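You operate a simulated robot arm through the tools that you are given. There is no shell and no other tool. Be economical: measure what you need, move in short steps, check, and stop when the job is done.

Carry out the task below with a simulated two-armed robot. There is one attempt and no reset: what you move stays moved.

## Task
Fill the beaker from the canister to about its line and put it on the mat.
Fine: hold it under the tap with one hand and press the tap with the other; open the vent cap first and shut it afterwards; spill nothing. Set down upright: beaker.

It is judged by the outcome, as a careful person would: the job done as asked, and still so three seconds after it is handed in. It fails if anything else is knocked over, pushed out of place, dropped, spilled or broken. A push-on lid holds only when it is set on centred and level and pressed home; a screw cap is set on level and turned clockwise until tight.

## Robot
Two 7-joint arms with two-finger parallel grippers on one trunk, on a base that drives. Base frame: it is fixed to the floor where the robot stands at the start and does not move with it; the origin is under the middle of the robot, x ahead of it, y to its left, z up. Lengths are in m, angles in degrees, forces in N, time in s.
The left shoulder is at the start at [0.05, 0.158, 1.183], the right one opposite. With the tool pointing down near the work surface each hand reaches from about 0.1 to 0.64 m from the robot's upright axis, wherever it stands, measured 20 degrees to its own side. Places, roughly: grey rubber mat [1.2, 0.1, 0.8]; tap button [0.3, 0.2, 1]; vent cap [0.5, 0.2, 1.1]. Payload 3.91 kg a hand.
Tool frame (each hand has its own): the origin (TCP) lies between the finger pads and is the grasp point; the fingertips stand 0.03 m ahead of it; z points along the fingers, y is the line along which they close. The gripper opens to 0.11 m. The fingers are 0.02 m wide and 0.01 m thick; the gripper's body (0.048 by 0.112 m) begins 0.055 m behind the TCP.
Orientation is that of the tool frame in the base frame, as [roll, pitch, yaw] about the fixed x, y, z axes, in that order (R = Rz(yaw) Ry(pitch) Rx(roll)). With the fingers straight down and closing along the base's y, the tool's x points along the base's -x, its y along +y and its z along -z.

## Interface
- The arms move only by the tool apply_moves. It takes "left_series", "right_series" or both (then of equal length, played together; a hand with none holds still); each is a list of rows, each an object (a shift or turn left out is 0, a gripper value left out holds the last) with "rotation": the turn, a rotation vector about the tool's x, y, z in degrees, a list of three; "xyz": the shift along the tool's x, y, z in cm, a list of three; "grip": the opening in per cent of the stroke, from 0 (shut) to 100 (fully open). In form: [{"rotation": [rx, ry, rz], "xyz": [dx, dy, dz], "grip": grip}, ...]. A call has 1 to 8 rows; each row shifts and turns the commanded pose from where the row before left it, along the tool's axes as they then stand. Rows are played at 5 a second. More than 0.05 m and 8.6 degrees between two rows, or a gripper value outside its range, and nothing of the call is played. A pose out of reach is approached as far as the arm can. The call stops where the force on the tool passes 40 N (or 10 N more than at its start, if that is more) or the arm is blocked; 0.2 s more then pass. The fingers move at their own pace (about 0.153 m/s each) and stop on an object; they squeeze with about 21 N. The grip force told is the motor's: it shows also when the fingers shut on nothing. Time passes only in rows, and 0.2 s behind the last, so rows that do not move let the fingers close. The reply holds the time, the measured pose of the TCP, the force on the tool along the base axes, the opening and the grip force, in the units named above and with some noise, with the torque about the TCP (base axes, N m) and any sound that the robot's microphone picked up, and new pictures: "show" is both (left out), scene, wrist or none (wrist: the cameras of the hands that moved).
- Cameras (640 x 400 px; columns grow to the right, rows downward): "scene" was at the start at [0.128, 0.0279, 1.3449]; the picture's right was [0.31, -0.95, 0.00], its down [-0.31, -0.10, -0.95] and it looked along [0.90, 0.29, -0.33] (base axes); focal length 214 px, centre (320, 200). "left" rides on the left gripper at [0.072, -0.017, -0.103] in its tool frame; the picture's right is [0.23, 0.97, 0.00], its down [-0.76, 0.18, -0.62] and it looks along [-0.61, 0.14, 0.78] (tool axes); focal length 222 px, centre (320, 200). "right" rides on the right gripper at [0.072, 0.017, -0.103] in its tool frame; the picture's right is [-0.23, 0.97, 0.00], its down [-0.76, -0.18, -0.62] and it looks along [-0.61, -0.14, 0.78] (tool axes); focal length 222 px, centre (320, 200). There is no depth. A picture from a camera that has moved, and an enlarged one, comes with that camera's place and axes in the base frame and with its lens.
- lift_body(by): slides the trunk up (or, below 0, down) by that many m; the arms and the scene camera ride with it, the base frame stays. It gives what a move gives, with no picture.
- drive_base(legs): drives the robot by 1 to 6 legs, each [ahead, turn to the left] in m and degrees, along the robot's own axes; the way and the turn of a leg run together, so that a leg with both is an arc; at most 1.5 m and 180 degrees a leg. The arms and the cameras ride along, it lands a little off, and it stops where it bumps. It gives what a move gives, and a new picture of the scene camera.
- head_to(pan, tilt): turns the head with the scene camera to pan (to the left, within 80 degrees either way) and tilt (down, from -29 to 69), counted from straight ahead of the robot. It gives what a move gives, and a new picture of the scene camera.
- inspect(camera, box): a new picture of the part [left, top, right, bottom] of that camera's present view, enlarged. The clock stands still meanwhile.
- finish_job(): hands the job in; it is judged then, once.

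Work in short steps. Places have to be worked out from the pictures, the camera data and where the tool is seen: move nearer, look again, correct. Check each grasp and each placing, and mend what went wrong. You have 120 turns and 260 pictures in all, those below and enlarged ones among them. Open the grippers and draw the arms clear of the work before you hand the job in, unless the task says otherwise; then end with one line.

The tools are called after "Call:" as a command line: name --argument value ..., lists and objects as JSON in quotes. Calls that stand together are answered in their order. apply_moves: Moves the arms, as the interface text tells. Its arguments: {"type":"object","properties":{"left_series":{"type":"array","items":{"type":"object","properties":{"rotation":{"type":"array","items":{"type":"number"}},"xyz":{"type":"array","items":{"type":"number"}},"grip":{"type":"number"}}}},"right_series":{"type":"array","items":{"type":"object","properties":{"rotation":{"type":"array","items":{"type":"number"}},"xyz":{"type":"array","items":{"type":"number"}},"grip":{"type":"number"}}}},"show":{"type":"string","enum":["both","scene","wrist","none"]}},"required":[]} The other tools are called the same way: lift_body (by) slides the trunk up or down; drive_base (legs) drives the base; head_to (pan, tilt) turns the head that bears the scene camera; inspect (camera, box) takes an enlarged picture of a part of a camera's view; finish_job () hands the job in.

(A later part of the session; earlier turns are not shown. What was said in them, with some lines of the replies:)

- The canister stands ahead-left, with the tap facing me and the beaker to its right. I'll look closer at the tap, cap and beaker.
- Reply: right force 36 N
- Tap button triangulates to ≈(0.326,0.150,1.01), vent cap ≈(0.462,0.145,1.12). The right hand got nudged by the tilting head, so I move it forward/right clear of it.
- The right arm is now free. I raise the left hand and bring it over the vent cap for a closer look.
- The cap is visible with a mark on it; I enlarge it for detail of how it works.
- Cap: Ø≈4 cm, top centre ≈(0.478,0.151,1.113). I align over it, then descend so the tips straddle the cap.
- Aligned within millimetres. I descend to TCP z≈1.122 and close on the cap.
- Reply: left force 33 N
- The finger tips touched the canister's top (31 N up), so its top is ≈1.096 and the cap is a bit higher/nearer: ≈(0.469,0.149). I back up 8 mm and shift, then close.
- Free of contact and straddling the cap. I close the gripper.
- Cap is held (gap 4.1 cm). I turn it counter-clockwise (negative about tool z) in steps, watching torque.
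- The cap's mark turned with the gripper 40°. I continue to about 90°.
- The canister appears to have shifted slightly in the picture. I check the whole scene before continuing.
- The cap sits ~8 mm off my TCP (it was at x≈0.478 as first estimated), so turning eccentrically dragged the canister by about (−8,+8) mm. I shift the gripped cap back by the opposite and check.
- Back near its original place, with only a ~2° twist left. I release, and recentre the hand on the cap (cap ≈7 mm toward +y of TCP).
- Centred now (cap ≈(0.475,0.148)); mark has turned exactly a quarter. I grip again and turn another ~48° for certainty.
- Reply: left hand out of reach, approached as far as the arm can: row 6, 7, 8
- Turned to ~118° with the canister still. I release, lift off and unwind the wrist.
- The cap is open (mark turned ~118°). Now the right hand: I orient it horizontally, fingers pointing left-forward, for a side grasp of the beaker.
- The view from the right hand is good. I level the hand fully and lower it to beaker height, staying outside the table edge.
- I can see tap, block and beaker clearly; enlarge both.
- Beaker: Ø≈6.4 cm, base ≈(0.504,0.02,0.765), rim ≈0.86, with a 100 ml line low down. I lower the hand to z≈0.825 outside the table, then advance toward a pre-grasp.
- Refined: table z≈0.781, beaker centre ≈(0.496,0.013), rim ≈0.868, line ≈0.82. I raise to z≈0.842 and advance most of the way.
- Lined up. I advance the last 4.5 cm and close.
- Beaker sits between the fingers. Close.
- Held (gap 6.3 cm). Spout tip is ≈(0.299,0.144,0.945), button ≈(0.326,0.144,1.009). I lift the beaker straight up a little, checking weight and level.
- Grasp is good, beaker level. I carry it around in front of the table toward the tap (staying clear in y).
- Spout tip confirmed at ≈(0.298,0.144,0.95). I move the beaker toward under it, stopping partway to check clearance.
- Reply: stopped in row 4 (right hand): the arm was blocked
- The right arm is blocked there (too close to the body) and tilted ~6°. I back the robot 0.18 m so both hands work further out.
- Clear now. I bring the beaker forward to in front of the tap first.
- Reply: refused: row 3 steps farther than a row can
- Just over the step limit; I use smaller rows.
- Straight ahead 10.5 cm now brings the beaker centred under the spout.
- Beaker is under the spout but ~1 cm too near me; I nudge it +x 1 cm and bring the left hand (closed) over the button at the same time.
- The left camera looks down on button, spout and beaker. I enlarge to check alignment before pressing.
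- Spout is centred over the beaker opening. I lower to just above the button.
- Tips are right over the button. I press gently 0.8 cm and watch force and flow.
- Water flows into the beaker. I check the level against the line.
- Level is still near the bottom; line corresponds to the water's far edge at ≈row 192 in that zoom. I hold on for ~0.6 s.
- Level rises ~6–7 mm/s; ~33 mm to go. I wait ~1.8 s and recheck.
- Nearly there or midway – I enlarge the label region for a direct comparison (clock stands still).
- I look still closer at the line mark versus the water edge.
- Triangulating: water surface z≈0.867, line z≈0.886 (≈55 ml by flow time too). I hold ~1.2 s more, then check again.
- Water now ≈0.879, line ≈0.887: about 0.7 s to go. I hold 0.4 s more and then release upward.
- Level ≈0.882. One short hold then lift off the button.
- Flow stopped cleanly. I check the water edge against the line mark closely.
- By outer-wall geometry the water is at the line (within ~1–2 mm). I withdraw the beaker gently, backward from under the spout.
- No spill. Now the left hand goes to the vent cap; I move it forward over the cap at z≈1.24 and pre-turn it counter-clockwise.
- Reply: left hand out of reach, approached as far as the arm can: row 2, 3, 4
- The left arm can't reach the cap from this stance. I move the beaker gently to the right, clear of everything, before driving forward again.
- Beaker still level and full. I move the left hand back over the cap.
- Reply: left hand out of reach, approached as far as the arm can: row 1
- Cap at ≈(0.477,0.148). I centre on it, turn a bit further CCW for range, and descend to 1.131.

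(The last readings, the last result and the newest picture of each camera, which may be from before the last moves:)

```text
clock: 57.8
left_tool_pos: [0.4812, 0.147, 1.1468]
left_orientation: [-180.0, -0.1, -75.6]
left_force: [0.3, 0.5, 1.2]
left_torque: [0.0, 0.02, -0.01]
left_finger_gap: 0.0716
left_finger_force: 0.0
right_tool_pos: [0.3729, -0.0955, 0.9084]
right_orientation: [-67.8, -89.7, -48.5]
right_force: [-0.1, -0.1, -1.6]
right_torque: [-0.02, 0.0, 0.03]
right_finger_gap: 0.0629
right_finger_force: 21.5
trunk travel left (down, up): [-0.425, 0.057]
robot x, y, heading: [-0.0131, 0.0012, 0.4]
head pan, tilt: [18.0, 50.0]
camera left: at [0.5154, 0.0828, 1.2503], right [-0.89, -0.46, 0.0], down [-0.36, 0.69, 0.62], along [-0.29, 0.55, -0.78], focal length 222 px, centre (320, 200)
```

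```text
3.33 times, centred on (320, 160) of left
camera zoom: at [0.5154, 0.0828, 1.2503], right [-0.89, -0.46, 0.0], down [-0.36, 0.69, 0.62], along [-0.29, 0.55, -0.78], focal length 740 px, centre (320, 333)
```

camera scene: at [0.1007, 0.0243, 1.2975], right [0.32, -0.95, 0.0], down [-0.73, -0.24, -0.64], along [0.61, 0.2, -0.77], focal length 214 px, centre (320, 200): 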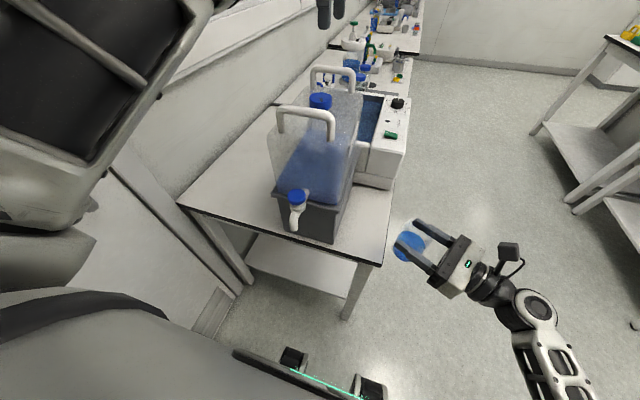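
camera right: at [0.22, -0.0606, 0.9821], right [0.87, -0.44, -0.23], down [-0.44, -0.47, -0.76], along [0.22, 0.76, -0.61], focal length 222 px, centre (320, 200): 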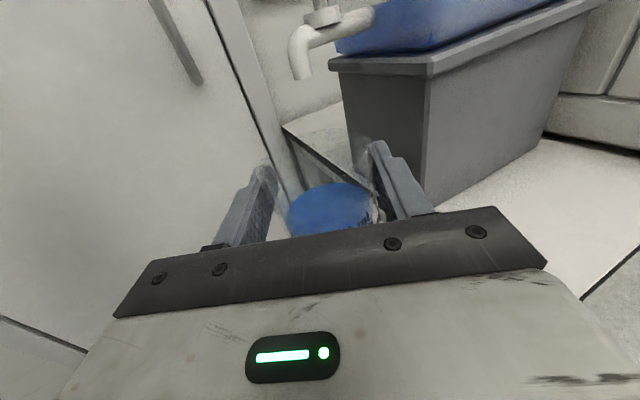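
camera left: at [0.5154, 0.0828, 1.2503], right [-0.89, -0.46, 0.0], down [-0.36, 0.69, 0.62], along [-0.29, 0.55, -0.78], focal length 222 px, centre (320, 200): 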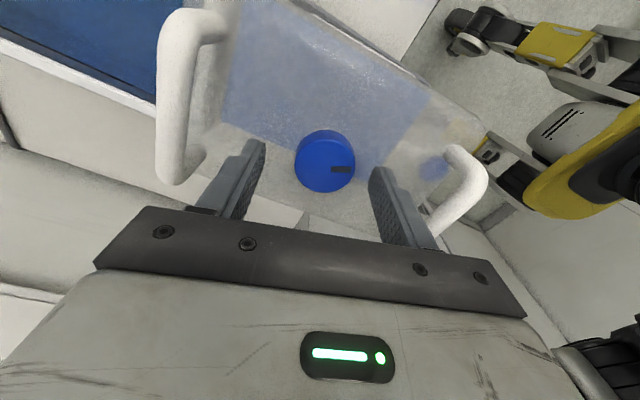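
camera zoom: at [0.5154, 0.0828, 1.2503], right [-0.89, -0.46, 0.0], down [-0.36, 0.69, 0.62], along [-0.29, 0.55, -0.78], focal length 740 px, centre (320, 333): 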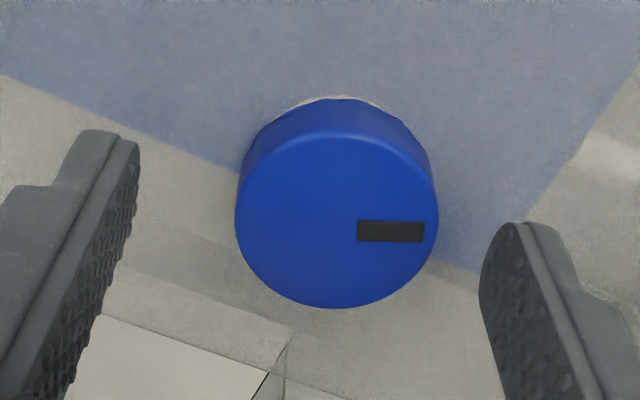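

Nearly centred: shift 4 mm, descend 1.5 cm, close, then turn clockwise (positive about tool z).

Call:
apply_moves --left_series '[{"xyz": [-0.2, 0.35, 0.8]}, {"xyz": [0, 0, 0.75]}, {"grip": 0}, {}, {}]' --show "none"

Call:
apply_moves --left_series '[{"rotation": [0, 0, 8]}, {"rotation": [0, 0, 8]}, {"rotation": [0, 0, 8]}, {"rotation": [0, 0, 8]}, {"rotation": [0, 0, 8]}, {"rotation": [0, 0, 8]}, {"rotation": [0, 0, 8]}, {"rotation": [0, 0, 8]}]' --show "both"

```text
clock: 59.0
left_tool_pos: [0.4758, 0.1496, 1.1325]
left_orientation: [-179.9, -0.1, -75.7]
left_force: [3.5, -0.8, 0.8]
left_torque: [-0.08, -0.21, 0.01]
left_finger_gap: 0.0409
left_finger_force: 20.9
right_tool_pos: [0.3719, -0.095, 0.9085]
right_orientation: [-70.2, -89.8, -46.1]
right_force: [-0.4, -0.5, -1.1]
right_torque: [-0.01, 0.01, -0.02]
right_finger_gap: 0.0625
right_finger_force: 20.8
trunk travel left (down, up): [-0.425, 0.057]
robot x, y, heading: [-0.0133, -0.0008, 0.2]
head pan, tilt: [18.0, 50.0]
```

```text
clock: 60.8
left_tool_pos: [0.4758, 0.1494, 1.1323]
left_orientation: [-180.0, 0.0, -139.9]
left_force: [-0.5, -3.3, 0.5]
left_torque: [-0.14, -0.17, 0.01]
left_finger_gap: 0.0411
left_finger_force: 21.1
right_tool_pos: [0.3727, -0.0958, 0.9093]
right_orientation: [-63.7, -89.7, -52.7]
right_force: [-0.1, 0.2, -2.2]
right_torque: [0.01, 0.01, 0.07]
right_finger_gap: 0.0628
right_finger_force: 21.1
trunk travel left (down, up): [-0.425, 0.057]
robot x, y, heading: [-0.0105, 0.0012, 0.5]
head pan, tilt: [18.0, 50.0]
camera scene: at [0.0998, 0.0237, 1.2976], right [0.32, -0.95, 0.0], down [-0.73, -0.24, -0.64], along [0.61, 0.2, -0.77], focal length 214 px, centre (320, 200)
camera left: at [0.4317, 0.0898, 1.2353], right [-0.8, 0.6, 0.0], down [0.47, 0.63, 0.62], along [0.37, 0.5, -0.78], focal length 222 px, centre (320, 200)
```

scene: 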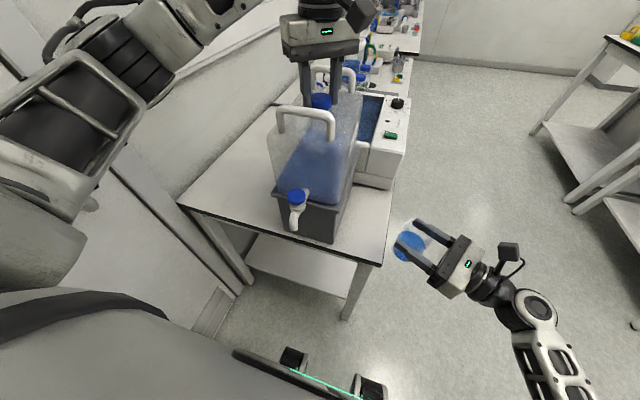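
left: 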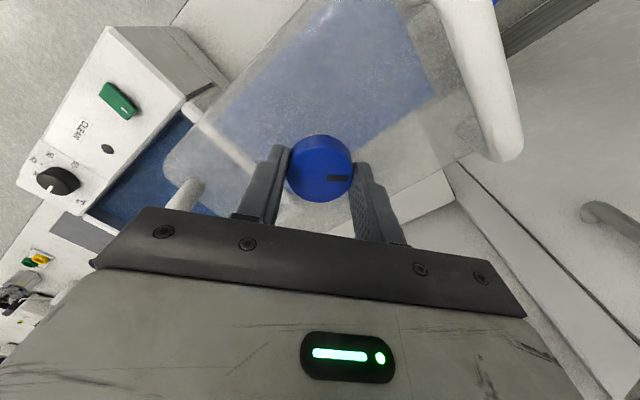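

Turned 64°, canister steady. I continue ~56° more, watching for a stop.

Call:
apply_moves --left_series '[{"rotation": [0, 0, 8]}, {"rotation": [0, 0, 8]}, {"rotation": [0, 0, 8]}, {"rotation": [0, 0, 8]}, {"rotation": [0, 0, 8]}, {"rotation": [0, 0, 8]}, {"rotation": [0, 0, 4]}]' --show "both"

Call:
inspect --camera "scene" --box '[250, 60, 410, 240]'

```text
clock: 62.4
left_tool_pos: [0.4773, 0.1483, 1.1326]
left_orientation: [-180.0, -0.1, 168.3]
left_force: [-1.8, -0.4, 0.1]
left_torque: [0.08, 0.21, 0.17]
left_finger_gap: 0.0413
left_finger_force: 21.0
right_tool_pos: [0.3735, -0.0955, 0.9095]
right_orientation: [-74.3, -89.7, -42.0]
right_force: [0.4, -0.3, -2.3]
right_torque: [-0.05, 0.04, 0.0]
right_finger_gap: 0.0631
right_finger_force: 20.9
trunk travel left (down, up): [-0.425, 0.057]
robot x, y, heading: [-0.0139, 0.0014, 0.4]
head pan, tilt: [18.0, 50.0]
camera scene: at [0.1006, 0.0243, 1.2975], right [0.32, -0.95, 0.0], down [-0.73, -0.24, -0.64], along [0.61, 0.2, -0.77], focal length 214 px, centre (320, 200)
camera left: at [0.403, 0.1479, 1.2355], right [-0.02, 1.0, 0.0], down [0.78, 0.02, 0.62], along [0.62, 0.01, -0.78], focal length 222 px, centre (320, 200)
```

scene: 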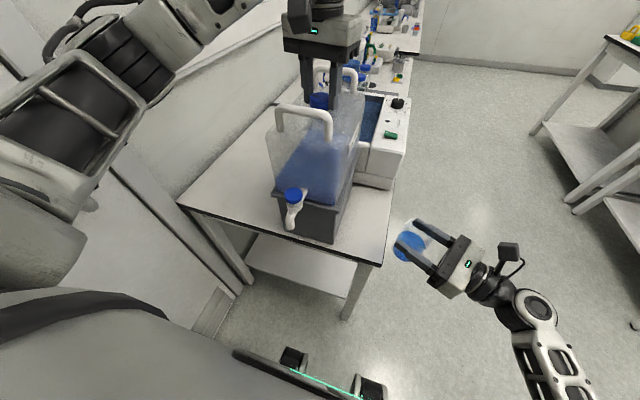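
left: 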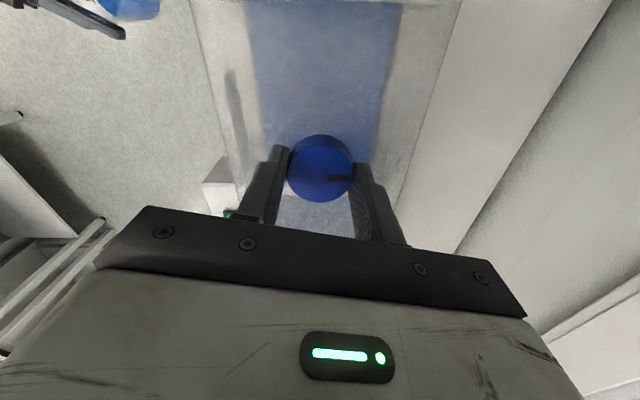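

```text
2.22 times, centred on (330, 150) of scene
camera zoom: at [0.1006, 0.0243, 1.2975], right [0.32, -0.95, 0.0], down [-0.73, -0.24, -0.64], along [0.61, 0.2, -0.77], focal length 477 px, centre (298, 311)
```

zoom: 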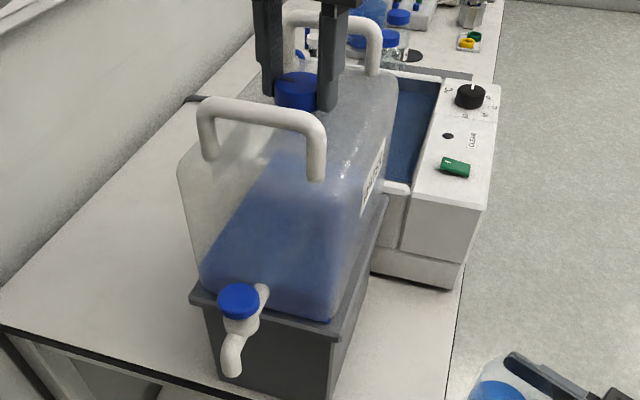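

The cap met its stop (torque 0.17, and canister twisted back to its original heading: button at (0.326,0.149)). I release, lift off and verify.

Call:
apply_moves --left_series '[{"grip": 65}, {}, {"xyz": [0, 0, -4]}, {"xyz": [0, 0, -4]}, {"xyz": [0, 0, -3]}, {"rotation": [0, 0, -8]}, {"rotation": [0, 0, -3.7]}, {}]' --show "both"

Call:
inspect --camera "left" --box '[260, 70, 380, 170]'

Call:
inspect --camera "scene" --box '[255, 60, 375, 135]'

```text
clock: 64.2
left_tool_pos: [0.4773, 0.1493, 1.2406]
left_orientation: [180.0, 0.1, -179.9]
left_force: [0.0, -0.4, -0.4]
left_torque: [0.01, 0.04, 0.01]
left_finger_gap: 0.0713
left_finger_force: 0.0
right_tool_pos: [0.3739, -0.0969, 0.9087]
right_orientation: [-68.6, -89.7, -47.7]
right_force: [-0.9, -0.6, -1.8]
right_torque: [-0.02, 0.03, 0.01]
right_finger_gap: 0.0625
right_finger_force: 21.8
trunk travel left (down, up): [-0.425, 0.057]
robot x, y, heading: [-0.0133, -0.0009, 0.3]
head pan, tilt: [18.0, 50.0]
camera scene: at [0.1, 0.0243, 1.2976], right [0.32, -0.95, 0.0], down [-0.73, -0.24, -0.64], along [0.61, 0.2, -0.77], focal length 214 px, centre (320, 200)
camera left: at [0.405, 0.133, 1.3439], right [-0.23, 0.97, 0.0], down [0.76, 0.18, 0.62], along [0.61, 0.14, -0.78], focal length 222 px, centre (320, 200)
```

scene: 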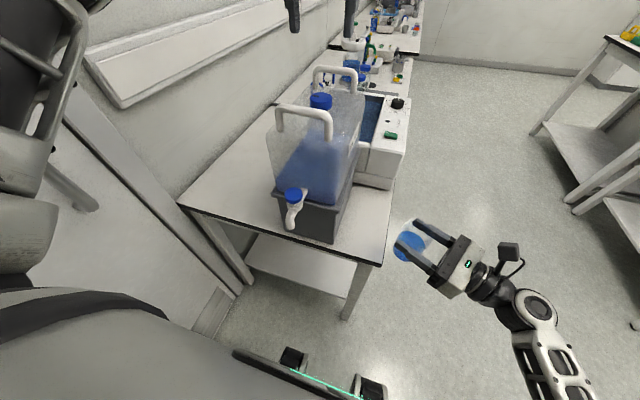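
left: 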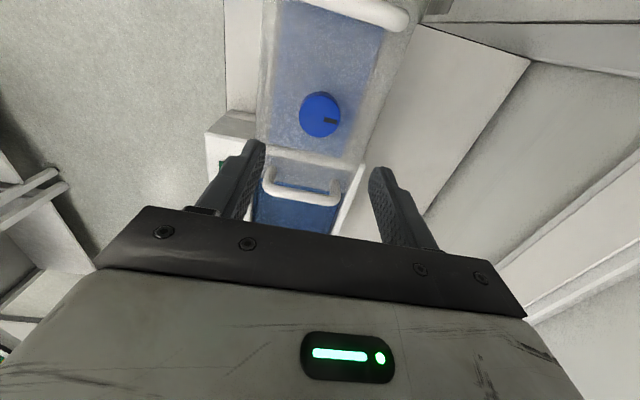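

```text
4.00 times, centred on (320, 120) of left
camera zoom: at [0.405, 0.133, 1.3439], right [-0.23, 0.97, 0.0], down [0.76, 0.18, 0.62], along [0.61, 0.14, -0.78], focal length 888 px, centre (320, 520)
```

zoom: 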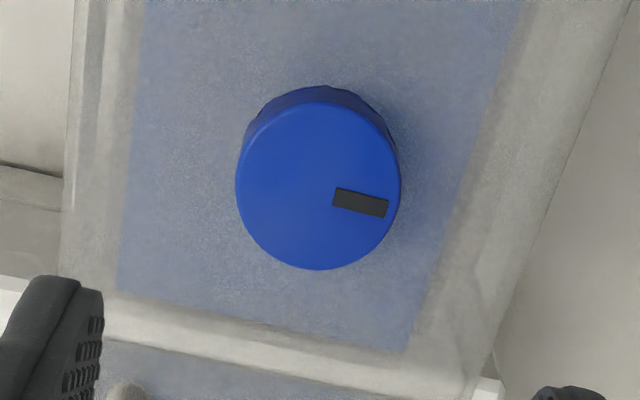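

```text
5.33 times, centred on (315, 98) of scene
camera zoom: at [0.1, 0.0243, 1.2976], right [0.32, -0.95, 0.0], down [-0.73, -0.24, -0.64], along [0.61, 0.2, -0.77], focal length 1144 px, centre (347, 747)
```

zoom: 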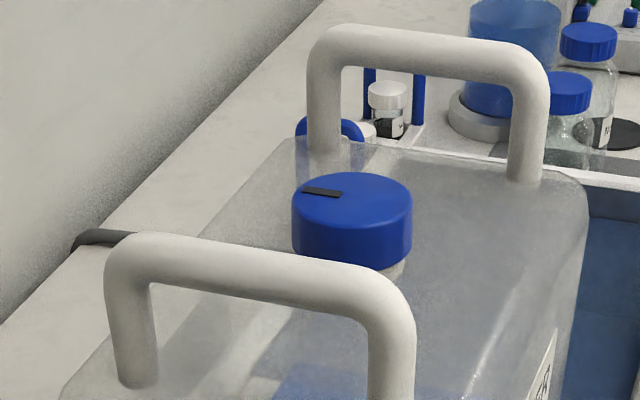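

The mark is back exactly where it started: vent shut. I fold the left arm back toward the body and look toward the mat.

Call:
apply_moves --left_series '[{"xyz": [3, 0, -2]}, {"xyz": [4, 0, -1]}, {"xyz": [4, 0, 0]}, {"xyz": [4, 0, 0]}, {"xyz": [2, 0, 0]}, {}]' --show "none"

Call:
head_to --pan 0 --tilt 25

```text
clock: 65.6
left_tool_pos: [0.3054, 0.1511, 1.2717]
left_orientation: [180.0, -0.1, -180.0]
left_force: [-0.2, 0.1, -0.4]
left_torque: [0.0, 0.01, 0.01]
left_finger_gap: 0.0716
left_finger_force: 0.1
right_tool_pos: [0.3731, -0.0954, 0.9096]
right_orientation: [-68.2, -89.7, -48.2]
right_force: [-0.5, -0.4, -1.6]
right_torque: [-0.04, 0.02, 0.02]
right_finger_gap: 0.0628
right_finger_force: 21.3
trunk travel left (down, up): [-0.425, 0.057]
robot x, y, heading: [-0.0115, -0.002, 0.2]
head pan, tilt: [18.0, 50.0]
```

```text
clock: 66.5
left_tool_pos: [0.3055, 0.1504, 1.2716]
left_orientation: [-180.0, 0.0, -180.0]
left_force: [-0.2, -0.2, -0.2]
left_torque: [-0.01, 0.02, -0.03]
left_finger_gap: 0.0714
left_finger_force: 0.0
right_tool_pos: [0.3729, -0.0953, 0.9087]
right_orientation: [-69.0, -89.7, -47.4]
right_force: [-0.4, 0.4, -2.3]
right_torque: [-0.03, 0.03, -0.03]
right_finger_gap: 0.0628
right_finger_force: 21.2
trunk travel left (down, up): [-0.425, 0.057]
robot x, y, heading: [-0.0138, -0.0008, 0.3]
head pan, tilt: [0.0, 25.0]
camera scene: at [0.119, 0.0007, 1.335], right [0.01, -1.0, 0.0], down [-0.42, 0.0, -0.91], along [0.91, 0.01, -0.42], focal length 214 px, centre (320, 200)
```

scene: 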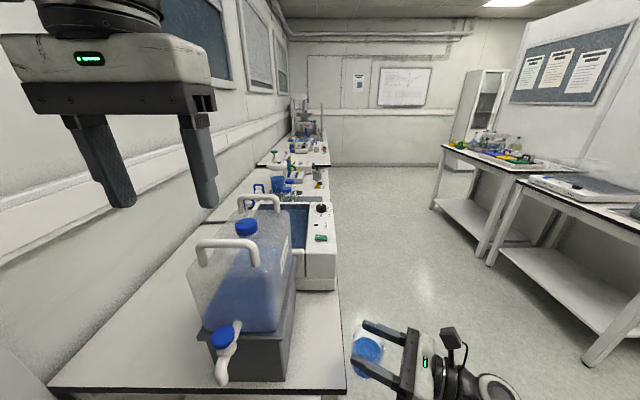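

Corridor to the right is clear. I back off, turn right, drive out, and turn back to face along the benches.

Call:
drive_base --legs '[[-0.2, 0], [0, -60]]'

```text
clock: 70.7
left_tool_pos: [0.0779, -0.2031, 1.2709]
left_orientation: [180.0, -0.1, 119.7]
left_force: [0.4, -0.4, 0.4]
left_torque: [-0.05, -0.01, -0.02]
left_finger_gap: 0.0713
left_finger_force: 0.0
right_tool_pos: [-0.1028, -0.3832, 0.9087]
right_orientation: [-63.2, -89.7, -113.5]
right_force: [-0.2, -0.3, -1.7]
right_torque: [-0.01, 0.01, -0.01]
right_finger_gap: 0.0626
right_finger_force: 20.8
trunk travel left (down, up): [-0.425, 0.057]
robot x, y, heading: [-0.2087, -0.0007, -59.9]
head pan, tilt: [0.0, 25.0]
camera scene: at [-0.1441, -0.1162, 1.3351], right [-0.87, -0.5, 0.0], down [-0.21, 0.37, -0.91], along [0.45, -0.78, -0.42], focal length 214 px, centre (320, 200)
```

scene: 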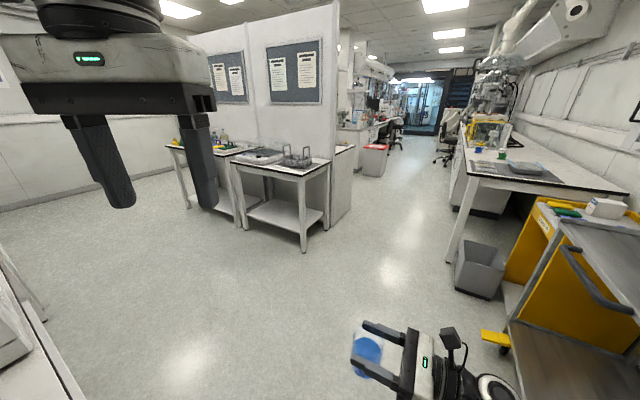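

Clear ahead. Drive 0.62 m, then turn back to heading 0.

Call:
drive_base --legs '[[0.62, 0], [0, 60]]'

```text
clock: 76.9
left_tool_pos: [0.427, -0.3892, 1.2724]
left_orientation: [180.0, -0.1, -178.7]
left_force: [0.1, 1.1, -0.1]
left_torque: [0.01, -0.03, 0.0]
left_finger_gap: 0.0715
left_finger_force: 0.0
right_tool_pos: [0.4993, -0.6343, 0.9096]
right_orientation: [-70.1, -89.7, -44.8]
right_force: [0.7, -0.7, -1.3]
right_torque: [0.02, 0.04, -0.01]
right_finger_gap: 0.063
right_finger_force: 20.9
trunk travel left (down, up): [-0.425, 0.057]
robot x, y, heading: [0.1085, -0.5458, 1.6]
head pan, tilt: [0.0, 25.0]
camera scene: at [0.2432, -0.5443, 1.3351], right [0.03, -1.0, 0.0], down [-0.42, -0.01, -0.91], along [0.91, 0.03, -0.42], focal length 214 px, centre (320, 200)
```

scene: 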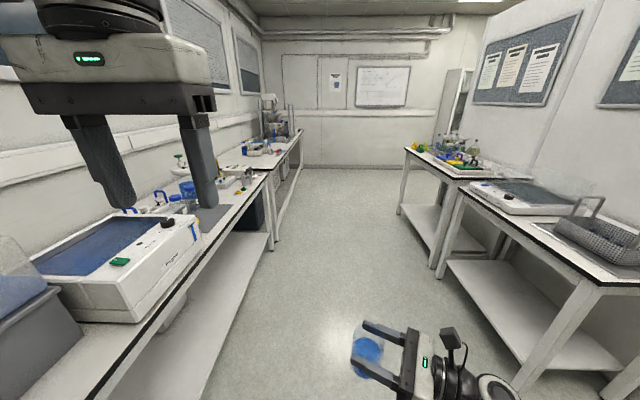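

The grey mat is visible near (1.2, 0.06–0.1). I drive ahead 0.86 m and turn left ~68° to face it.

Call:
drive_base --legs '[[0.86, 0], [0, 68]]'

Call:
head_to --pan 0 --tilt 45

```text
clock: 84.4
left_tool_pos: [0.9577, -0.1693, 1.2713]
left_orientation: [-180.0, 0.0, -112.9]
left_force: [-0.6, -0.2, -0.8]
left_torque: [0.01, -0.02, 0.0]
left_finger_gap: 0.0716
left_finger_force: 0.1
right_tool_pos: [1.2101, -0.2021, 0.9096]
right_orientation: [-75.5, -89.7, 26.4]
right_force: [-0.4, 1.0, -1.5]
right_torque: [-0.02, 0.0, 0.01]
right_finger_gap: 0.0629
right_finger_force: 20.5
trunk travel left (down, up): [-0.425, 0.057]
robot x, y, heading: [0.9714, -0.5226, 67.4]
head pan, tilt: [0.0, 25.0]
camera scene: at [1.0217, -0.3989, 1.3351], right [0.92, -0.38, 0.0], down [-0.16, -0.39, -0.91], along [0.35, 0.84, -0.42], focal length 214 px, centre (320, 200)
```

scene: 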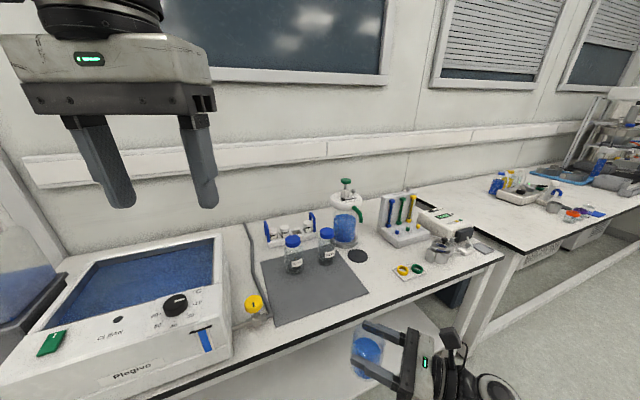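

```text
clock: 85.2
left_tool_pos: [0.9566, -0.1692, 1.2718]
left_orientation: [180.0, 0.0, -112.8]
left_force: [-0.4, -0.1, -0.5]
left_torque: [0.0, -0.01, -0.03]
left_finger_gap: 0.0715
left_finger_force: 0.1
right_tool_pos: [1.2107, -0.2018, 0.909]
right_orientation: [-78.1, -89.9, 29.0]
right_force: [-0.1, 1.3, -1.2]
right_torque: [-0.01, 0.03, -0.01]
right_finger_gap: 0.0625
right_finger_force: 21.0
trunk travel left (down, up): [-0.425, 0.057]
robot x, y, heading: [0.9739, -0.5232, 67.5]
head pan, tilt: [0.0, 45.0]
camera scene: at [1.0177, -0.4089, 1.3046], right [0.92, -0.38, 0.0], down [-0.27, -0.65, -0.71], along [0.27, 0.65, -0.71], focal length 214 px, centre (320, 200)
```

scene: 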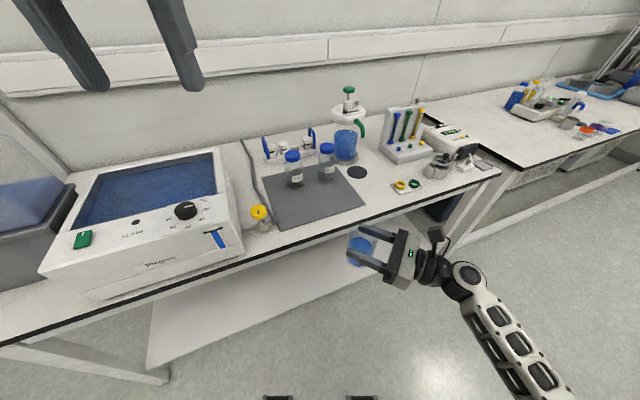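

Two bottles stand at the mat's back; its front half is free. Enlarging to choose the spot.

Call:
inspect --camera "scene" --box '[230, 120, 440, 290]'

Call:
inspect --camera "right" --box '[0, 0, 640, 400]'

```text
2.35 times, centred on (335, 205) of scene
camera zoom: at [1.0177, -0.4089, 1.3046], right [0.92, -0.38, 0.0], down [-0.27, -0.65, -0.71], along [0.27, 0.65, -0.71], focal length 505 px, centre (285, 188)
```

zoom: 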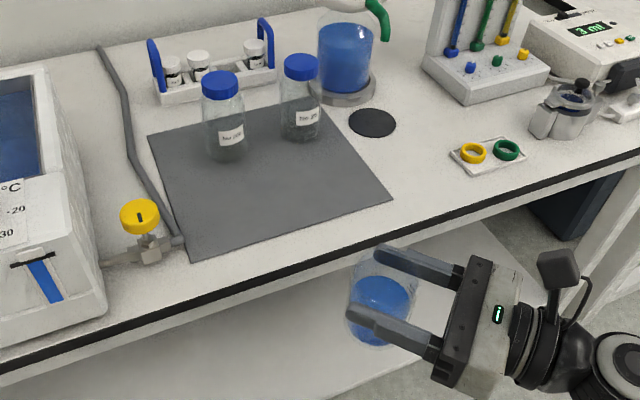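

```text
1.00 times, centred on (320, 200) of right (not enlarged: the box is as wide or as high as the picture)
camera zoom: at [1.2914, -0.2694, 0.9812], right [0.74, 0.64, -0.23], down [0.27, -0.59, -0.76], along [-0.62, 0.5, -0.61], focal length 222 px, centre (320, 200)
```

zoom: 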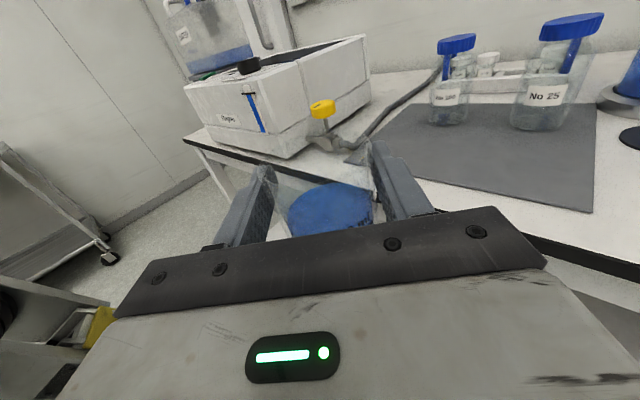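

Mat spans x≈1.06–1.355, y≈0–0.24; bottles at (1.16,0.17) and (1.29,0.19). I'll place at ≈(1.225,0.055). First drive 0.12 m closer.

Call:
drive_base --legs '[[0.11, 0]]'

Call:
inspect --camera "scene" --box '[230, 130, 440, 300]'

Call:
inspect --camera "right" --box '[0, 0, 640, 400]'

```text
clock: 86.4
left_tool_pos: [0.9988, -0.067, 1.2712]
left_orientation: [180.0, 0.0, -112.8]
left_force: [0.1, 0.4, -0.6]
left_torque: [0.01, -0.02, 0.0]
left_finger_gap: 0.0714
left_finger_force: 0.2
right_tool_pos: [1.2524, -0.1003, 0.9079]
right_orientation: [-82.3, -89.7, 33.2]
right_force: [0.3, -0.7, -1.7]
right_torque: [-0.04, 0.01, 0.02]
right_finger_gap: 0.0628
right_finger_force: 20.9
trunk travel left (down, up): [-0.425, 0.057]
robot x, y, heading: [1.0154, -0.4186, 67.9]
head pan, tilt: [0.0, 45.0]
camera scene: at [1.0596, -0.3066, 1.3044], right [0.92, -0.38, 0.0], down [-0.27, -0.65, -0.71], along [0.27, 0.65, -0.71], focal length 214 px, centre (320, 200)
```

scene: 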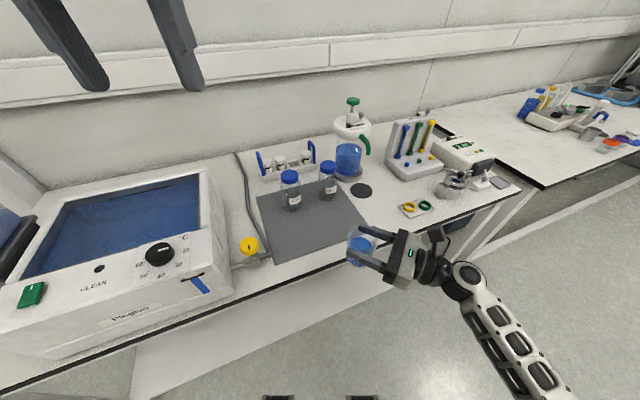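

```text
2.35 times, centred on (335, 215) of scene
camera zoom: at [1.0596, -0.3066, 1.3044], right [0.92, -0.38, 0.0], down [-0.27, -0.65, -0.71], along [0.27, 0.65, -0.71], focal length 505 px, centre (285, 165)
```

zoom: 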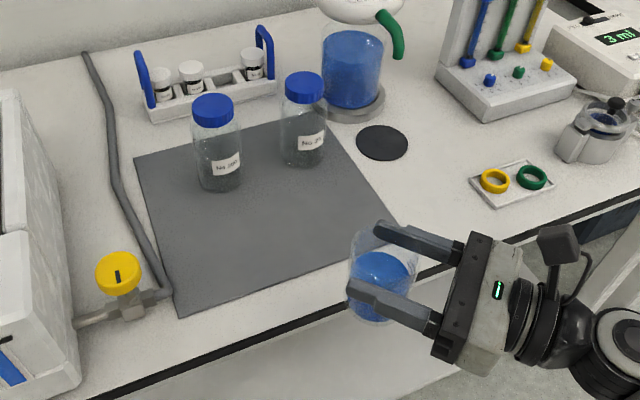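

```text
1.00 times, centred on (320, 200) of right (not enlarged: the box is as wide or as high as the picture)
camera zoom: at [1.3329, -0.1669, 0.9809], right [0.73, 0.64, -0.23], down [0.27, -0.59, -0.76], along [-0.62, 0.5, -0.61], focal length 222 px, centre (320, 200)
```

zoom: 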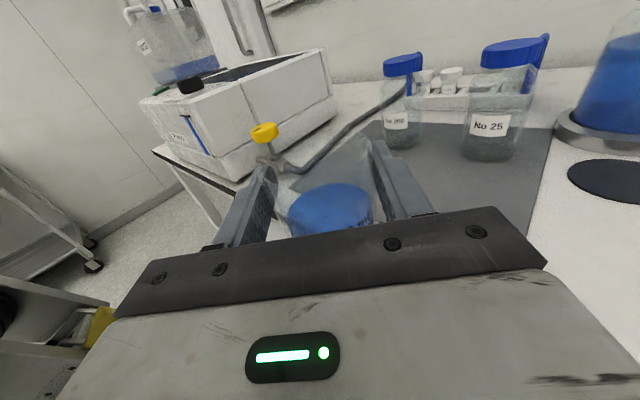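

Positions confirmed. I carry the beaker gently over the mat to ≈(1.216,0.053).

Call:
apply_moves --right_series '[{"xyz": [0, 0.5, 0.9]}, {"xyz": [0, 1.1, 2]}, {"xyz": [0, 1.4, 2.6]}, {"xyz": [0, 1.4, 2.7]}, {"xyz": [0, 1.4, 2.6]}, {"xyz": [0, 1.1, 2]}, {"xyz": [0, 0.5, 0.9]}, {}]' --show "both"

Call:
inspect --camera "scene" --box '[230, 130, 440, 300]'

```text
clock: 88.2
left_tool_pos: [0.9981, -0.0678, 1.2711]
left_orientation: [180.0, 0.0, -112.8]
left_force: [-1.3, -0.1, 0.8]
left_torque: [-0.01, 0.02, -0.03]
left_finger_gap: 0.0716
left_finger_force: 0.1
right_tool_pos: [1.2176, 0.0525, 0.91]
right_orientation: [-80.1, -89.8, 31.0]
right_force: [-0.6, -0.4, -2.3]
right_torque: [0.04, 0.0, -0.01]
right_finger_gap: 0.063
right_finger_force: 20.7
trunk travel left (down, up): [-0.425, 0.057]
robot x, y, heading: [1.0144, -0.4198, 67.7]
head pan, tilt: [0.0, 45.0]
camera scene: at [1.0593, -0.3074, 1.3045], right [0.92, -0.38, 0.0], down [-0.27, -0.65, -0.71], along [0.27, 0.65, -0.71], focal length 214 px, centre (320, 200)
camera right: at [1.2979, -0.0149, 0.9817], right [0.74, 0.64, -0.23], down [0.27, -0.59, -0.76], along [-0.62, 0.5, -0.61], focal length 222 px, centre (320, 200)
```

scene: 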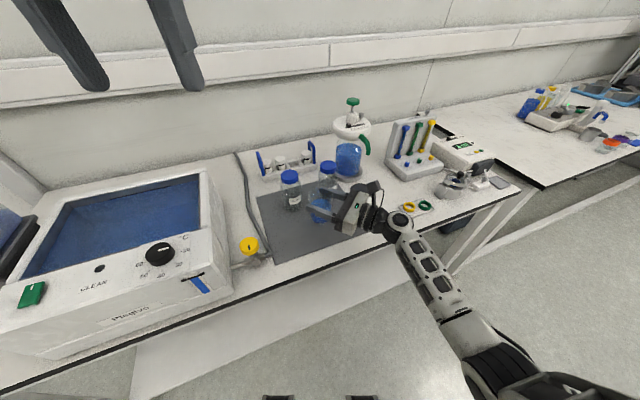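
right: 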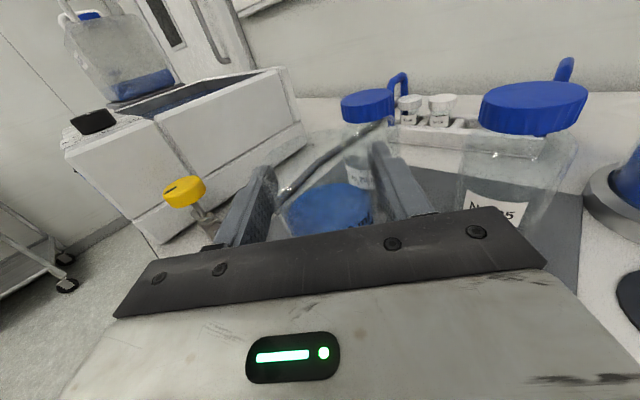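

```text
2.35 times, centred on (335, 215) of scene
camera zoom: at [1.0593, -0.3074, 1.3045], right [0.92, -0.38, 0.0], down [-0.27, -0.65, -0.71], along [0.27, 0.65, -0.71], focal length 505 px, centre (285, 165)
```

zoom: 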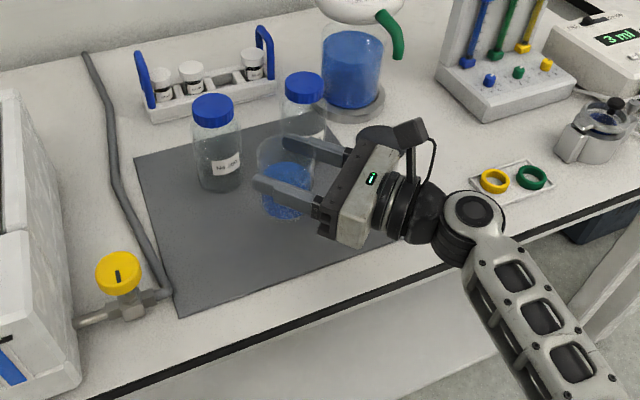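

Over free mat area. Lower 5.5 cm first.

Call:
apply_moves --right_series '[{"xyz": [-1, 0, 0]}, {"xyz": [-1.5, 0, 0]}, {"xyz": [-1.5, 0, 0]}, {"xyz": [-1.2, 0, 0]}, {"xyz": [-0.5, 0, 0]}, {}]' --show "none"

Call:
inspect --camera "scene" --box '[270, 170, 400, 260]'

Call:
inspect --camera "right" --box '[180, 80, 580, 330]'

```text
clock: 89.6
left_tool_pos: [0.9988, -0.0679, 1.2721]
left_orientation: [-180.0, 0.0, -112.7]
left_force: [0.1, 0.3, -0.3]
left_torque: [-0.01, 0.0, -0.05]
left_finger_gap: 0.0714
left_finger_force: 0.0
right_tool_pos: [1.2171, 0.0509, 0.8529]
right_orientation: [-75.8, -89.8, 26.6]
right_force: [-0.4, -0.1, -2.0]
right_torque: [0.0, -0.04, -0.02]
right_finger_gap: 0.0629
right_finger_force: 21.0
trunk travel left (down, up): [-0.425, 0.057]
robot x, y, heading: [1.016, -0.4212, 67.7]
head pan, tilt: [0.0, 45.0]
```

```text
4.44 times, centred on (335, 215) of scene
camera zoom: at [1.0593, -0.3074, 1.3045], right [0.92, -0.38, 0.0], down [-0.27, -0.65, -0.71], along [0.27, 0.65, -0.71], focal length 953 px, centre (253, 133)
```

zoom: 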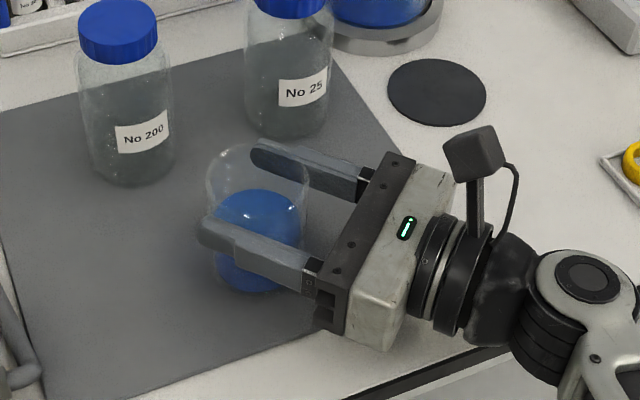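

```text
1.60 times, centred on (380, 205) of right
camera zoom: at [1.2987, -0.0152, 0.9241], right [0.74, 0.64, -0.23], down [0.27, -0.59, -0.76], along [-0.62, 0.5, -0.61], focal length 355 px, centre (224, 192)
```

zoom: 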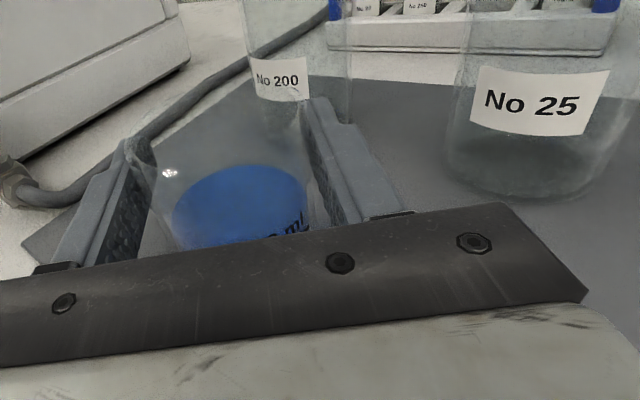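

Almost down; expected contact at TCP z≈0.84. I lower in small 3 mm steps, watching force.

Call:
apply_moves --right_series '[{"xyz": [-0.3, 0, 0]}, {"xyz": [-0.3, 0, 0]}, {"xyz": [-0.3, 0, 0]}]' --show "none"

```text
clock: 90.4
left_tool_pos: [0.9973, -0.0691, 1.2718]
left_orientation: [180.0, 0.1, -112.9]
left_force: [0.7, -0.3, -0.1]
left_torque: [0.04, 0.02, 0.01]
left_finger_gap: 0.0715
left_finger_force: 0.0
right_tool_pos: [1.2177, 0.0514, 0.8468]
right_orientation: [-0.1, -89.6, -49.0]
right_force: [-2.4, 0.9, 12.6]
right_torque: [0.26, 0.05, 0.15]
right_finger_gap: 0.0627
right_finger_force: 21.3
trunk travel left (down, up): [-0.425, 0.057]
robot x, y, heading: [1.017, -0.4207, 67.4]
head pan, tilt: [0.0, 45.0]
```

Contact felt (+12 N). I ease up 2 mm and check that it is the beaker's base on the mat.

Call:
apply_moves --right_series '[{"xyz": [0.2, 0, 0]}, {}]' --show "none"

Call:
inspect --camera "scene" --box '[290, 180, 390, 250]'

```text
clock: 91.0
left_tool_pos: [0.9978, -0.0679, 1.2706]
left_orientation: [-180.0, 0.0, -112.8]
left_force: [0.1, 0.4, 0.2]
left_torque: [0.04, 0.02, 0.01]
left_finger_gap: 0.0715
left_finger_force: 0.1
right_tool_pos: [1.2173, 0.0509, 0.8464]
right_orientation: [-38.2, -89.9, -10.9]
right_force: [-3.1, 1.6, 11.5]
right_torque: [0.45, 0.1, 0.06]
right_finger_gap: 0.0627
right_finger_force: 21.6
trunk travel left (down, up): [-0.425, 0.057]
robot x, y, heading: [1.0103, -0.4172, 67.6]
head pan, tilt: [0.0, 45.0]
```

```text
5.71 times, centred on (340, 215) of scene
camera zoom: at [1.0586, -0.3083, 1.3047], right [0.92, -0.38, 0.0], down [-0.27, -0.65, -0.71], along [0.27, 0.65, -0.71], focal length 1226 px, centre (206, 114)
```

zoom: 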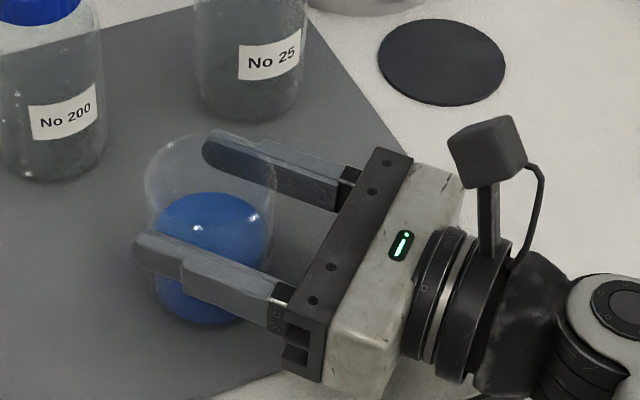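

Still 11 N and contact lies toward the far base edge, so I ease up a little more until load nearly vanishes.

Call:
apply_moves --right_series '[{"xyz": [0.2, 0, 0]}, {}]' --show "none"

Call:
inspect --camera "right" --box '[220, 120, 420, 240]'

```text
clock: 91.6
left_tool_pos: [0.998, -0.0681, 1.272]
left_orientation: [179.9, 0.0, -112.8]
left_force: [-1.1, 0.5, -0.2]
left_torque: [0.0, 0.02, 0.01]
left_finger_gap: 0.0715
left_finger_force: 0.0
right_tool_pos: [1.218, 0.0513, 0.846]
right_orientation: [-107.9, -89.7, 58.7]
right_force: [-2.6, 2.9, 3.0]
right_torque: [0.3, 0.04, 0.05]
right_finger_gap: 0.0631
right_finger_force: 20.7
trunk travel left (down, up): [-0.425, 0.057]
robot x, y, heading: [1.0166, -0.4237, 67.6]
head pan, tilt: [0.0, 45.0]
```

```text
3.20 times, centred on (320, 180) of right
camera zoom: at [1.2986, -0.016, 0.9187], right [0.74, 0.64, -0.23], down [0.27, -0.59, -0.76], along [-0.62, 0.5, -0.61], focal length 711 px, centre (320, 264)
```

zoom: 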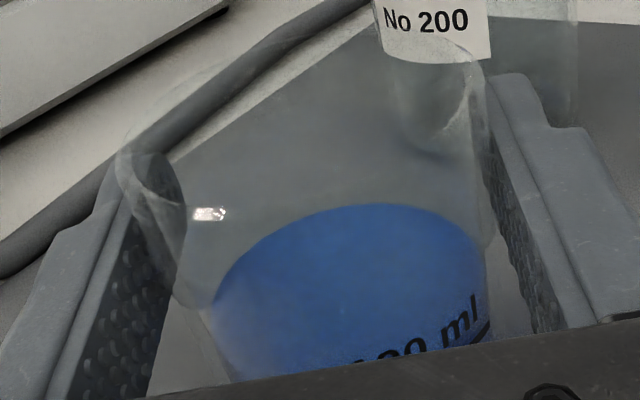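

The beaker self-aligned flat onto the mat under the light push, and load is now ~3 N. I open the fingers slightly.

Call:
apply_moves --right_series '[{"grip": 66}, {}, {}]' --show "wrist"

Call:
inspect --camera "scene" --box '[290, 180, 390, 250]'

```text
clock: 92.4
left_tool_pos: [0.9986, -0.068, 1.271]
left_orientation: [180.0, 0.1, -112.8]
left_force: [-0.2, 0.4, -0.2]
left_torque: [0.01, 0.0, 0.03]
left_finger_gap: 0.0716
left_finger_force: 0.0
right_tool_pos: [1.2181, 0.0506, 0.8474]
right_orientation: [-80.9, -89.8, 31.9]
right_force: [0.5, -0.1, -0.1]
right_torque: [-0.01, 0.02, -0.04]
right_finger_gap: 0.0727
right_finger_force: 0.0
trunk travel left (down, up): [-0.425, 0.057]
robot x, y, heading: [1.0136, -0.4181, 67.8]
head pan, tilt: [0.0, 45.0]
camera right: at [1.2986, -0.0159, 0.9195], right [0.74, 0.64, -0.23], down [0.27, -0.59, -0.76], along [-0.62, 0.5, -0.61], focal length 222 px, centre (320, 200)
```

right: 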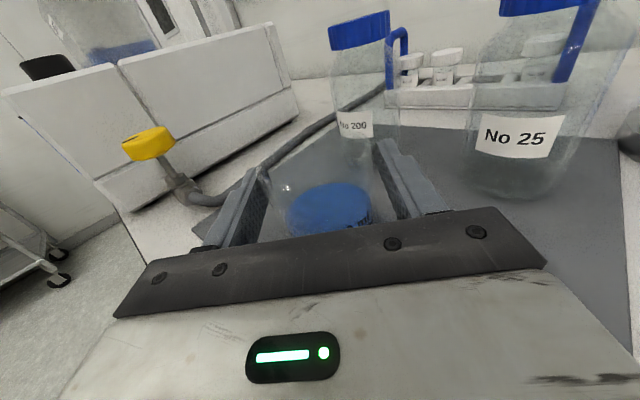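

```text
5.71 times, centred on (340, 215) of scene
camera zoom: at [1.0592, -0.3075, 1.3045], right [0.92, -0.38, 0.0], down [-0.27, -0.65, -0.71], along [0.27, 0.65, -0.71], focal length 1226 px, centre (206, 114)
```

zoom: 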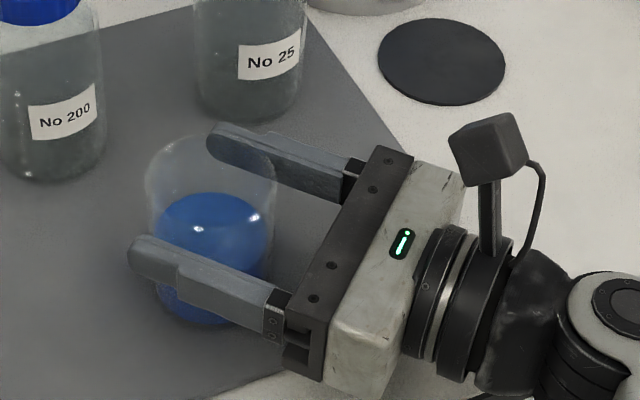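

Released and standing upright. I open a bit more and draw the hand straight back along its axis.

Call:
apply_moves --right_series '[{"grip": 80}, {}, {"xyz": [0, 0, -1.5]}, {"xyz": [0, 0, -3]}, {"xyz": [0, 0, -4]}, {"xyz": [0, 0, -4]}, {"xyz": [0, 0, -3]}, {}]' --show "both"

Call:
inspect --camera "right" --box '[200, 60, 440, 230]'

Call:
inspect --camera "scene" --box '[250, 150, 400, 260]'

```text
clock: 94.2
left_tool_pos: [0.9984, -0.0669, 1.2715]
left_orientation: [180.0, 0.1, -112.9]
left_force: [0.7, 0.5, -0.2]
left_torque: [-0.03, 0.02, 0.03]
left_finger_gap: 0.0711
left_finger_force: 0.1
right_tool_pos: [1.3191, -0.0673, 0.8463]
right_orientation: [-71.9, -89.8, 22.9]
right_force: [0.4, -0.4, 0.4]
right_torque: [0.0, -0.03, 0.01]
right_finger_gap: 0.0879
right_finger_force: 0.0
trunk travel left (down, up): [-0.425, 0.057]
robot x, y, heading: [1.014, -0.4168, 67.7]
head pan, tilt: [0.0, 45.0]
camera scene: at [1.0592, -0.3075, 1.3045], right [0.92, -0.38, 0.0], down [-0.27, -0.65, -0.71], along [0.27, 0.65, -0.71], focal length 214 px, centre (320, 200)
camera right: at [1.3999, -0.1338, 0.9187], right [0.73, 0.64, -0.23], down [0.27, -0.59, -0.76], along [-0.62, 0.5, -0.61], focal length 222 px, centre (320, 200)
```

scene: 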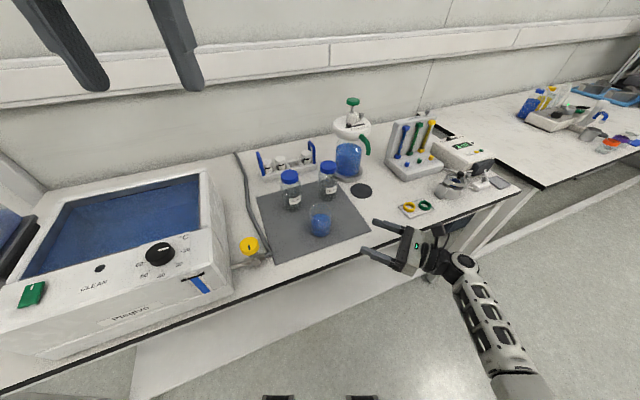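
right: 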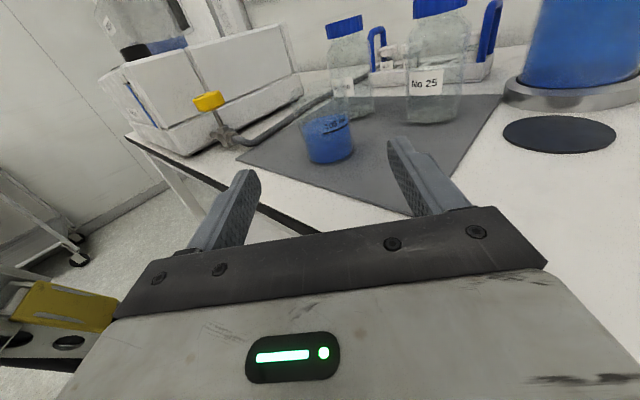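

```text
2.35 times, centred on (320, 145) of right
camera zoom: at [1.3999, -0.1338, 0.9187], right [0.73, 0.64, -0.23], down [0.27, -0.59, -0.76], along [-0.62, 0.5, -0.61], focal length 523 px, centre (320, 329)
```

zoom: 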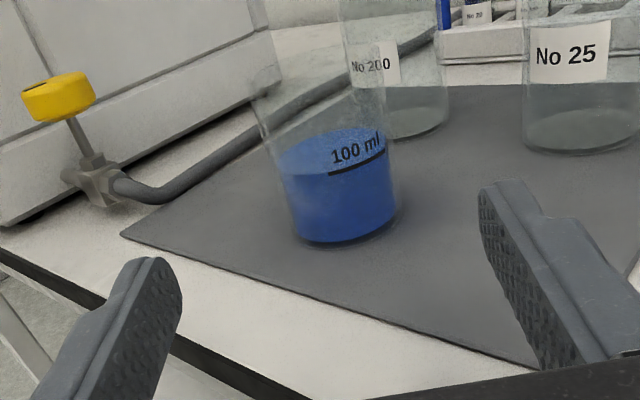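

```text
3.64 times, centred on (325, 205) of scene
camera zoom: at [1.0592, -0.3075, 1.3045], right [0.92, -0.38, 0.0], down [-0.27, -0.65, -0.71], along [0.27, 0.65, -0.71], focal length 780 px, centre (302, 182)
```

zoom: 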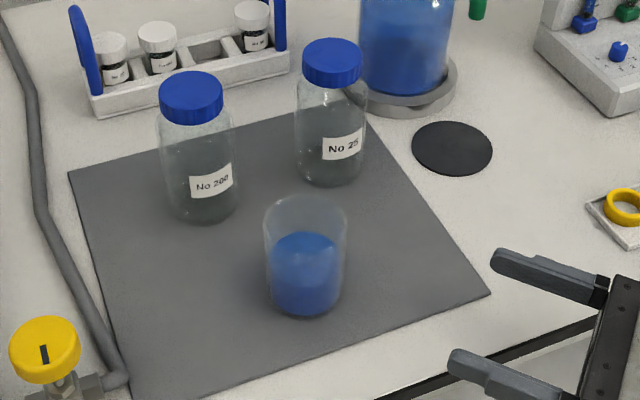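

The water sits right at the 100 ml line and the beaker is upright on the mat. I open both grippers and back the robot away.

Call:
apply_moves --right_series '[{"xyz": [0, 0, -3], "grip": 100}, {"xyz": [0, 0, -3]}]' --left_series '[{"grip": 100}, {}]' --show "none"

Call:
drive_base --legs '[[-0.15, 0]]'

```text
clock: 94.8
left_tool_pos: [0.999, -0.0677, 1.2704]
left_orientation: [-180.0, 0.0, -112.9]
left_force: [-0.3, 0.3, -0.7]
left_torque: [-0.02, 0.01, -0.02]
left_finger_gap: 0.1098
left_finger_force: 0.1
right_tool_pos: [1.3573, -0.1128, 0.8442]
right_orientation: [-67.8, -89.7, 18.7]
right_force: [-0.9, -0.5, 0.0]
right_torque: [-0.03, 0.01, 0.05]
right_finger_gap: 0.1099
right_finger_force: 0.0
trunk travel left (down, up): [-0.425, 0.057]
robot x, y, heading: [1.0115, -0.4212, 67.7]
head pan, tilt: [0.0, 45.0]
```

```text
clock: 96.2
left_tool_pos: [0.9403, -0.2053, 1.2719]
left_orientation: [180.0, 0.1, -112.5]
left_force: [-0.3, -0.8, 0.0]
left_torque: [0.04, -0.03, 0.0]
left_finger_gap: 0.11
left_finger_force: 0.1
right_tool_pos: [1.2988, -0.2497, 0.8448]
right_orientation: [-65.9, -89.8, 17.0]
right_force: [0.2, 0.2, 0.0]
right_torque: [-0.01, 0.01, 0.0]
right_finger_gap: 0.1099
right_finger_force: 0.1
trunk travel left (down, up): [-0.425, 0.057]
robot x, y, heading: [0.9587, -0.5577, 67.6]
head pan, tilt: [0.0, 45.0]
camera scene: at [1.0023, -0.4455, 1.3046], right [0.93, -0.38, 0.0], down [-0.27, -0.65, -0.71], along [0.27, 0.66, -0.71], focal length 214 px, centre (320, 200)
```

scene: 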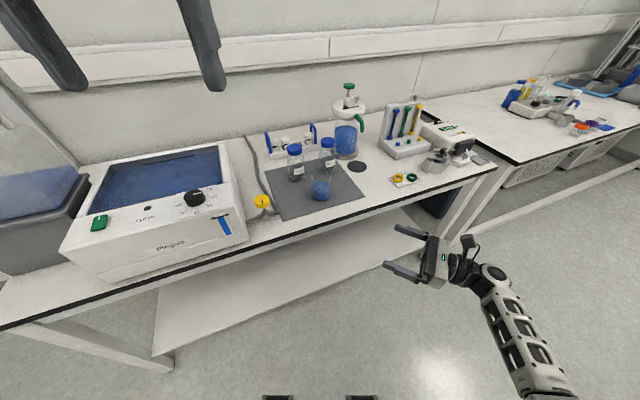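

Everything is in place and both arms are clear; I hand the job in.

Call:
finish_job

```text
The job is handed in.
```

The beaker is filled to about its 100 ml line and stands upright on the front of the mat. The vent cap is shut again, I saw no spills, and both arms are clear. While I was opening the cap, the canister slid about 1 cm on its block. I moved it back, and its tap ended up within a few millimetres of where it started.
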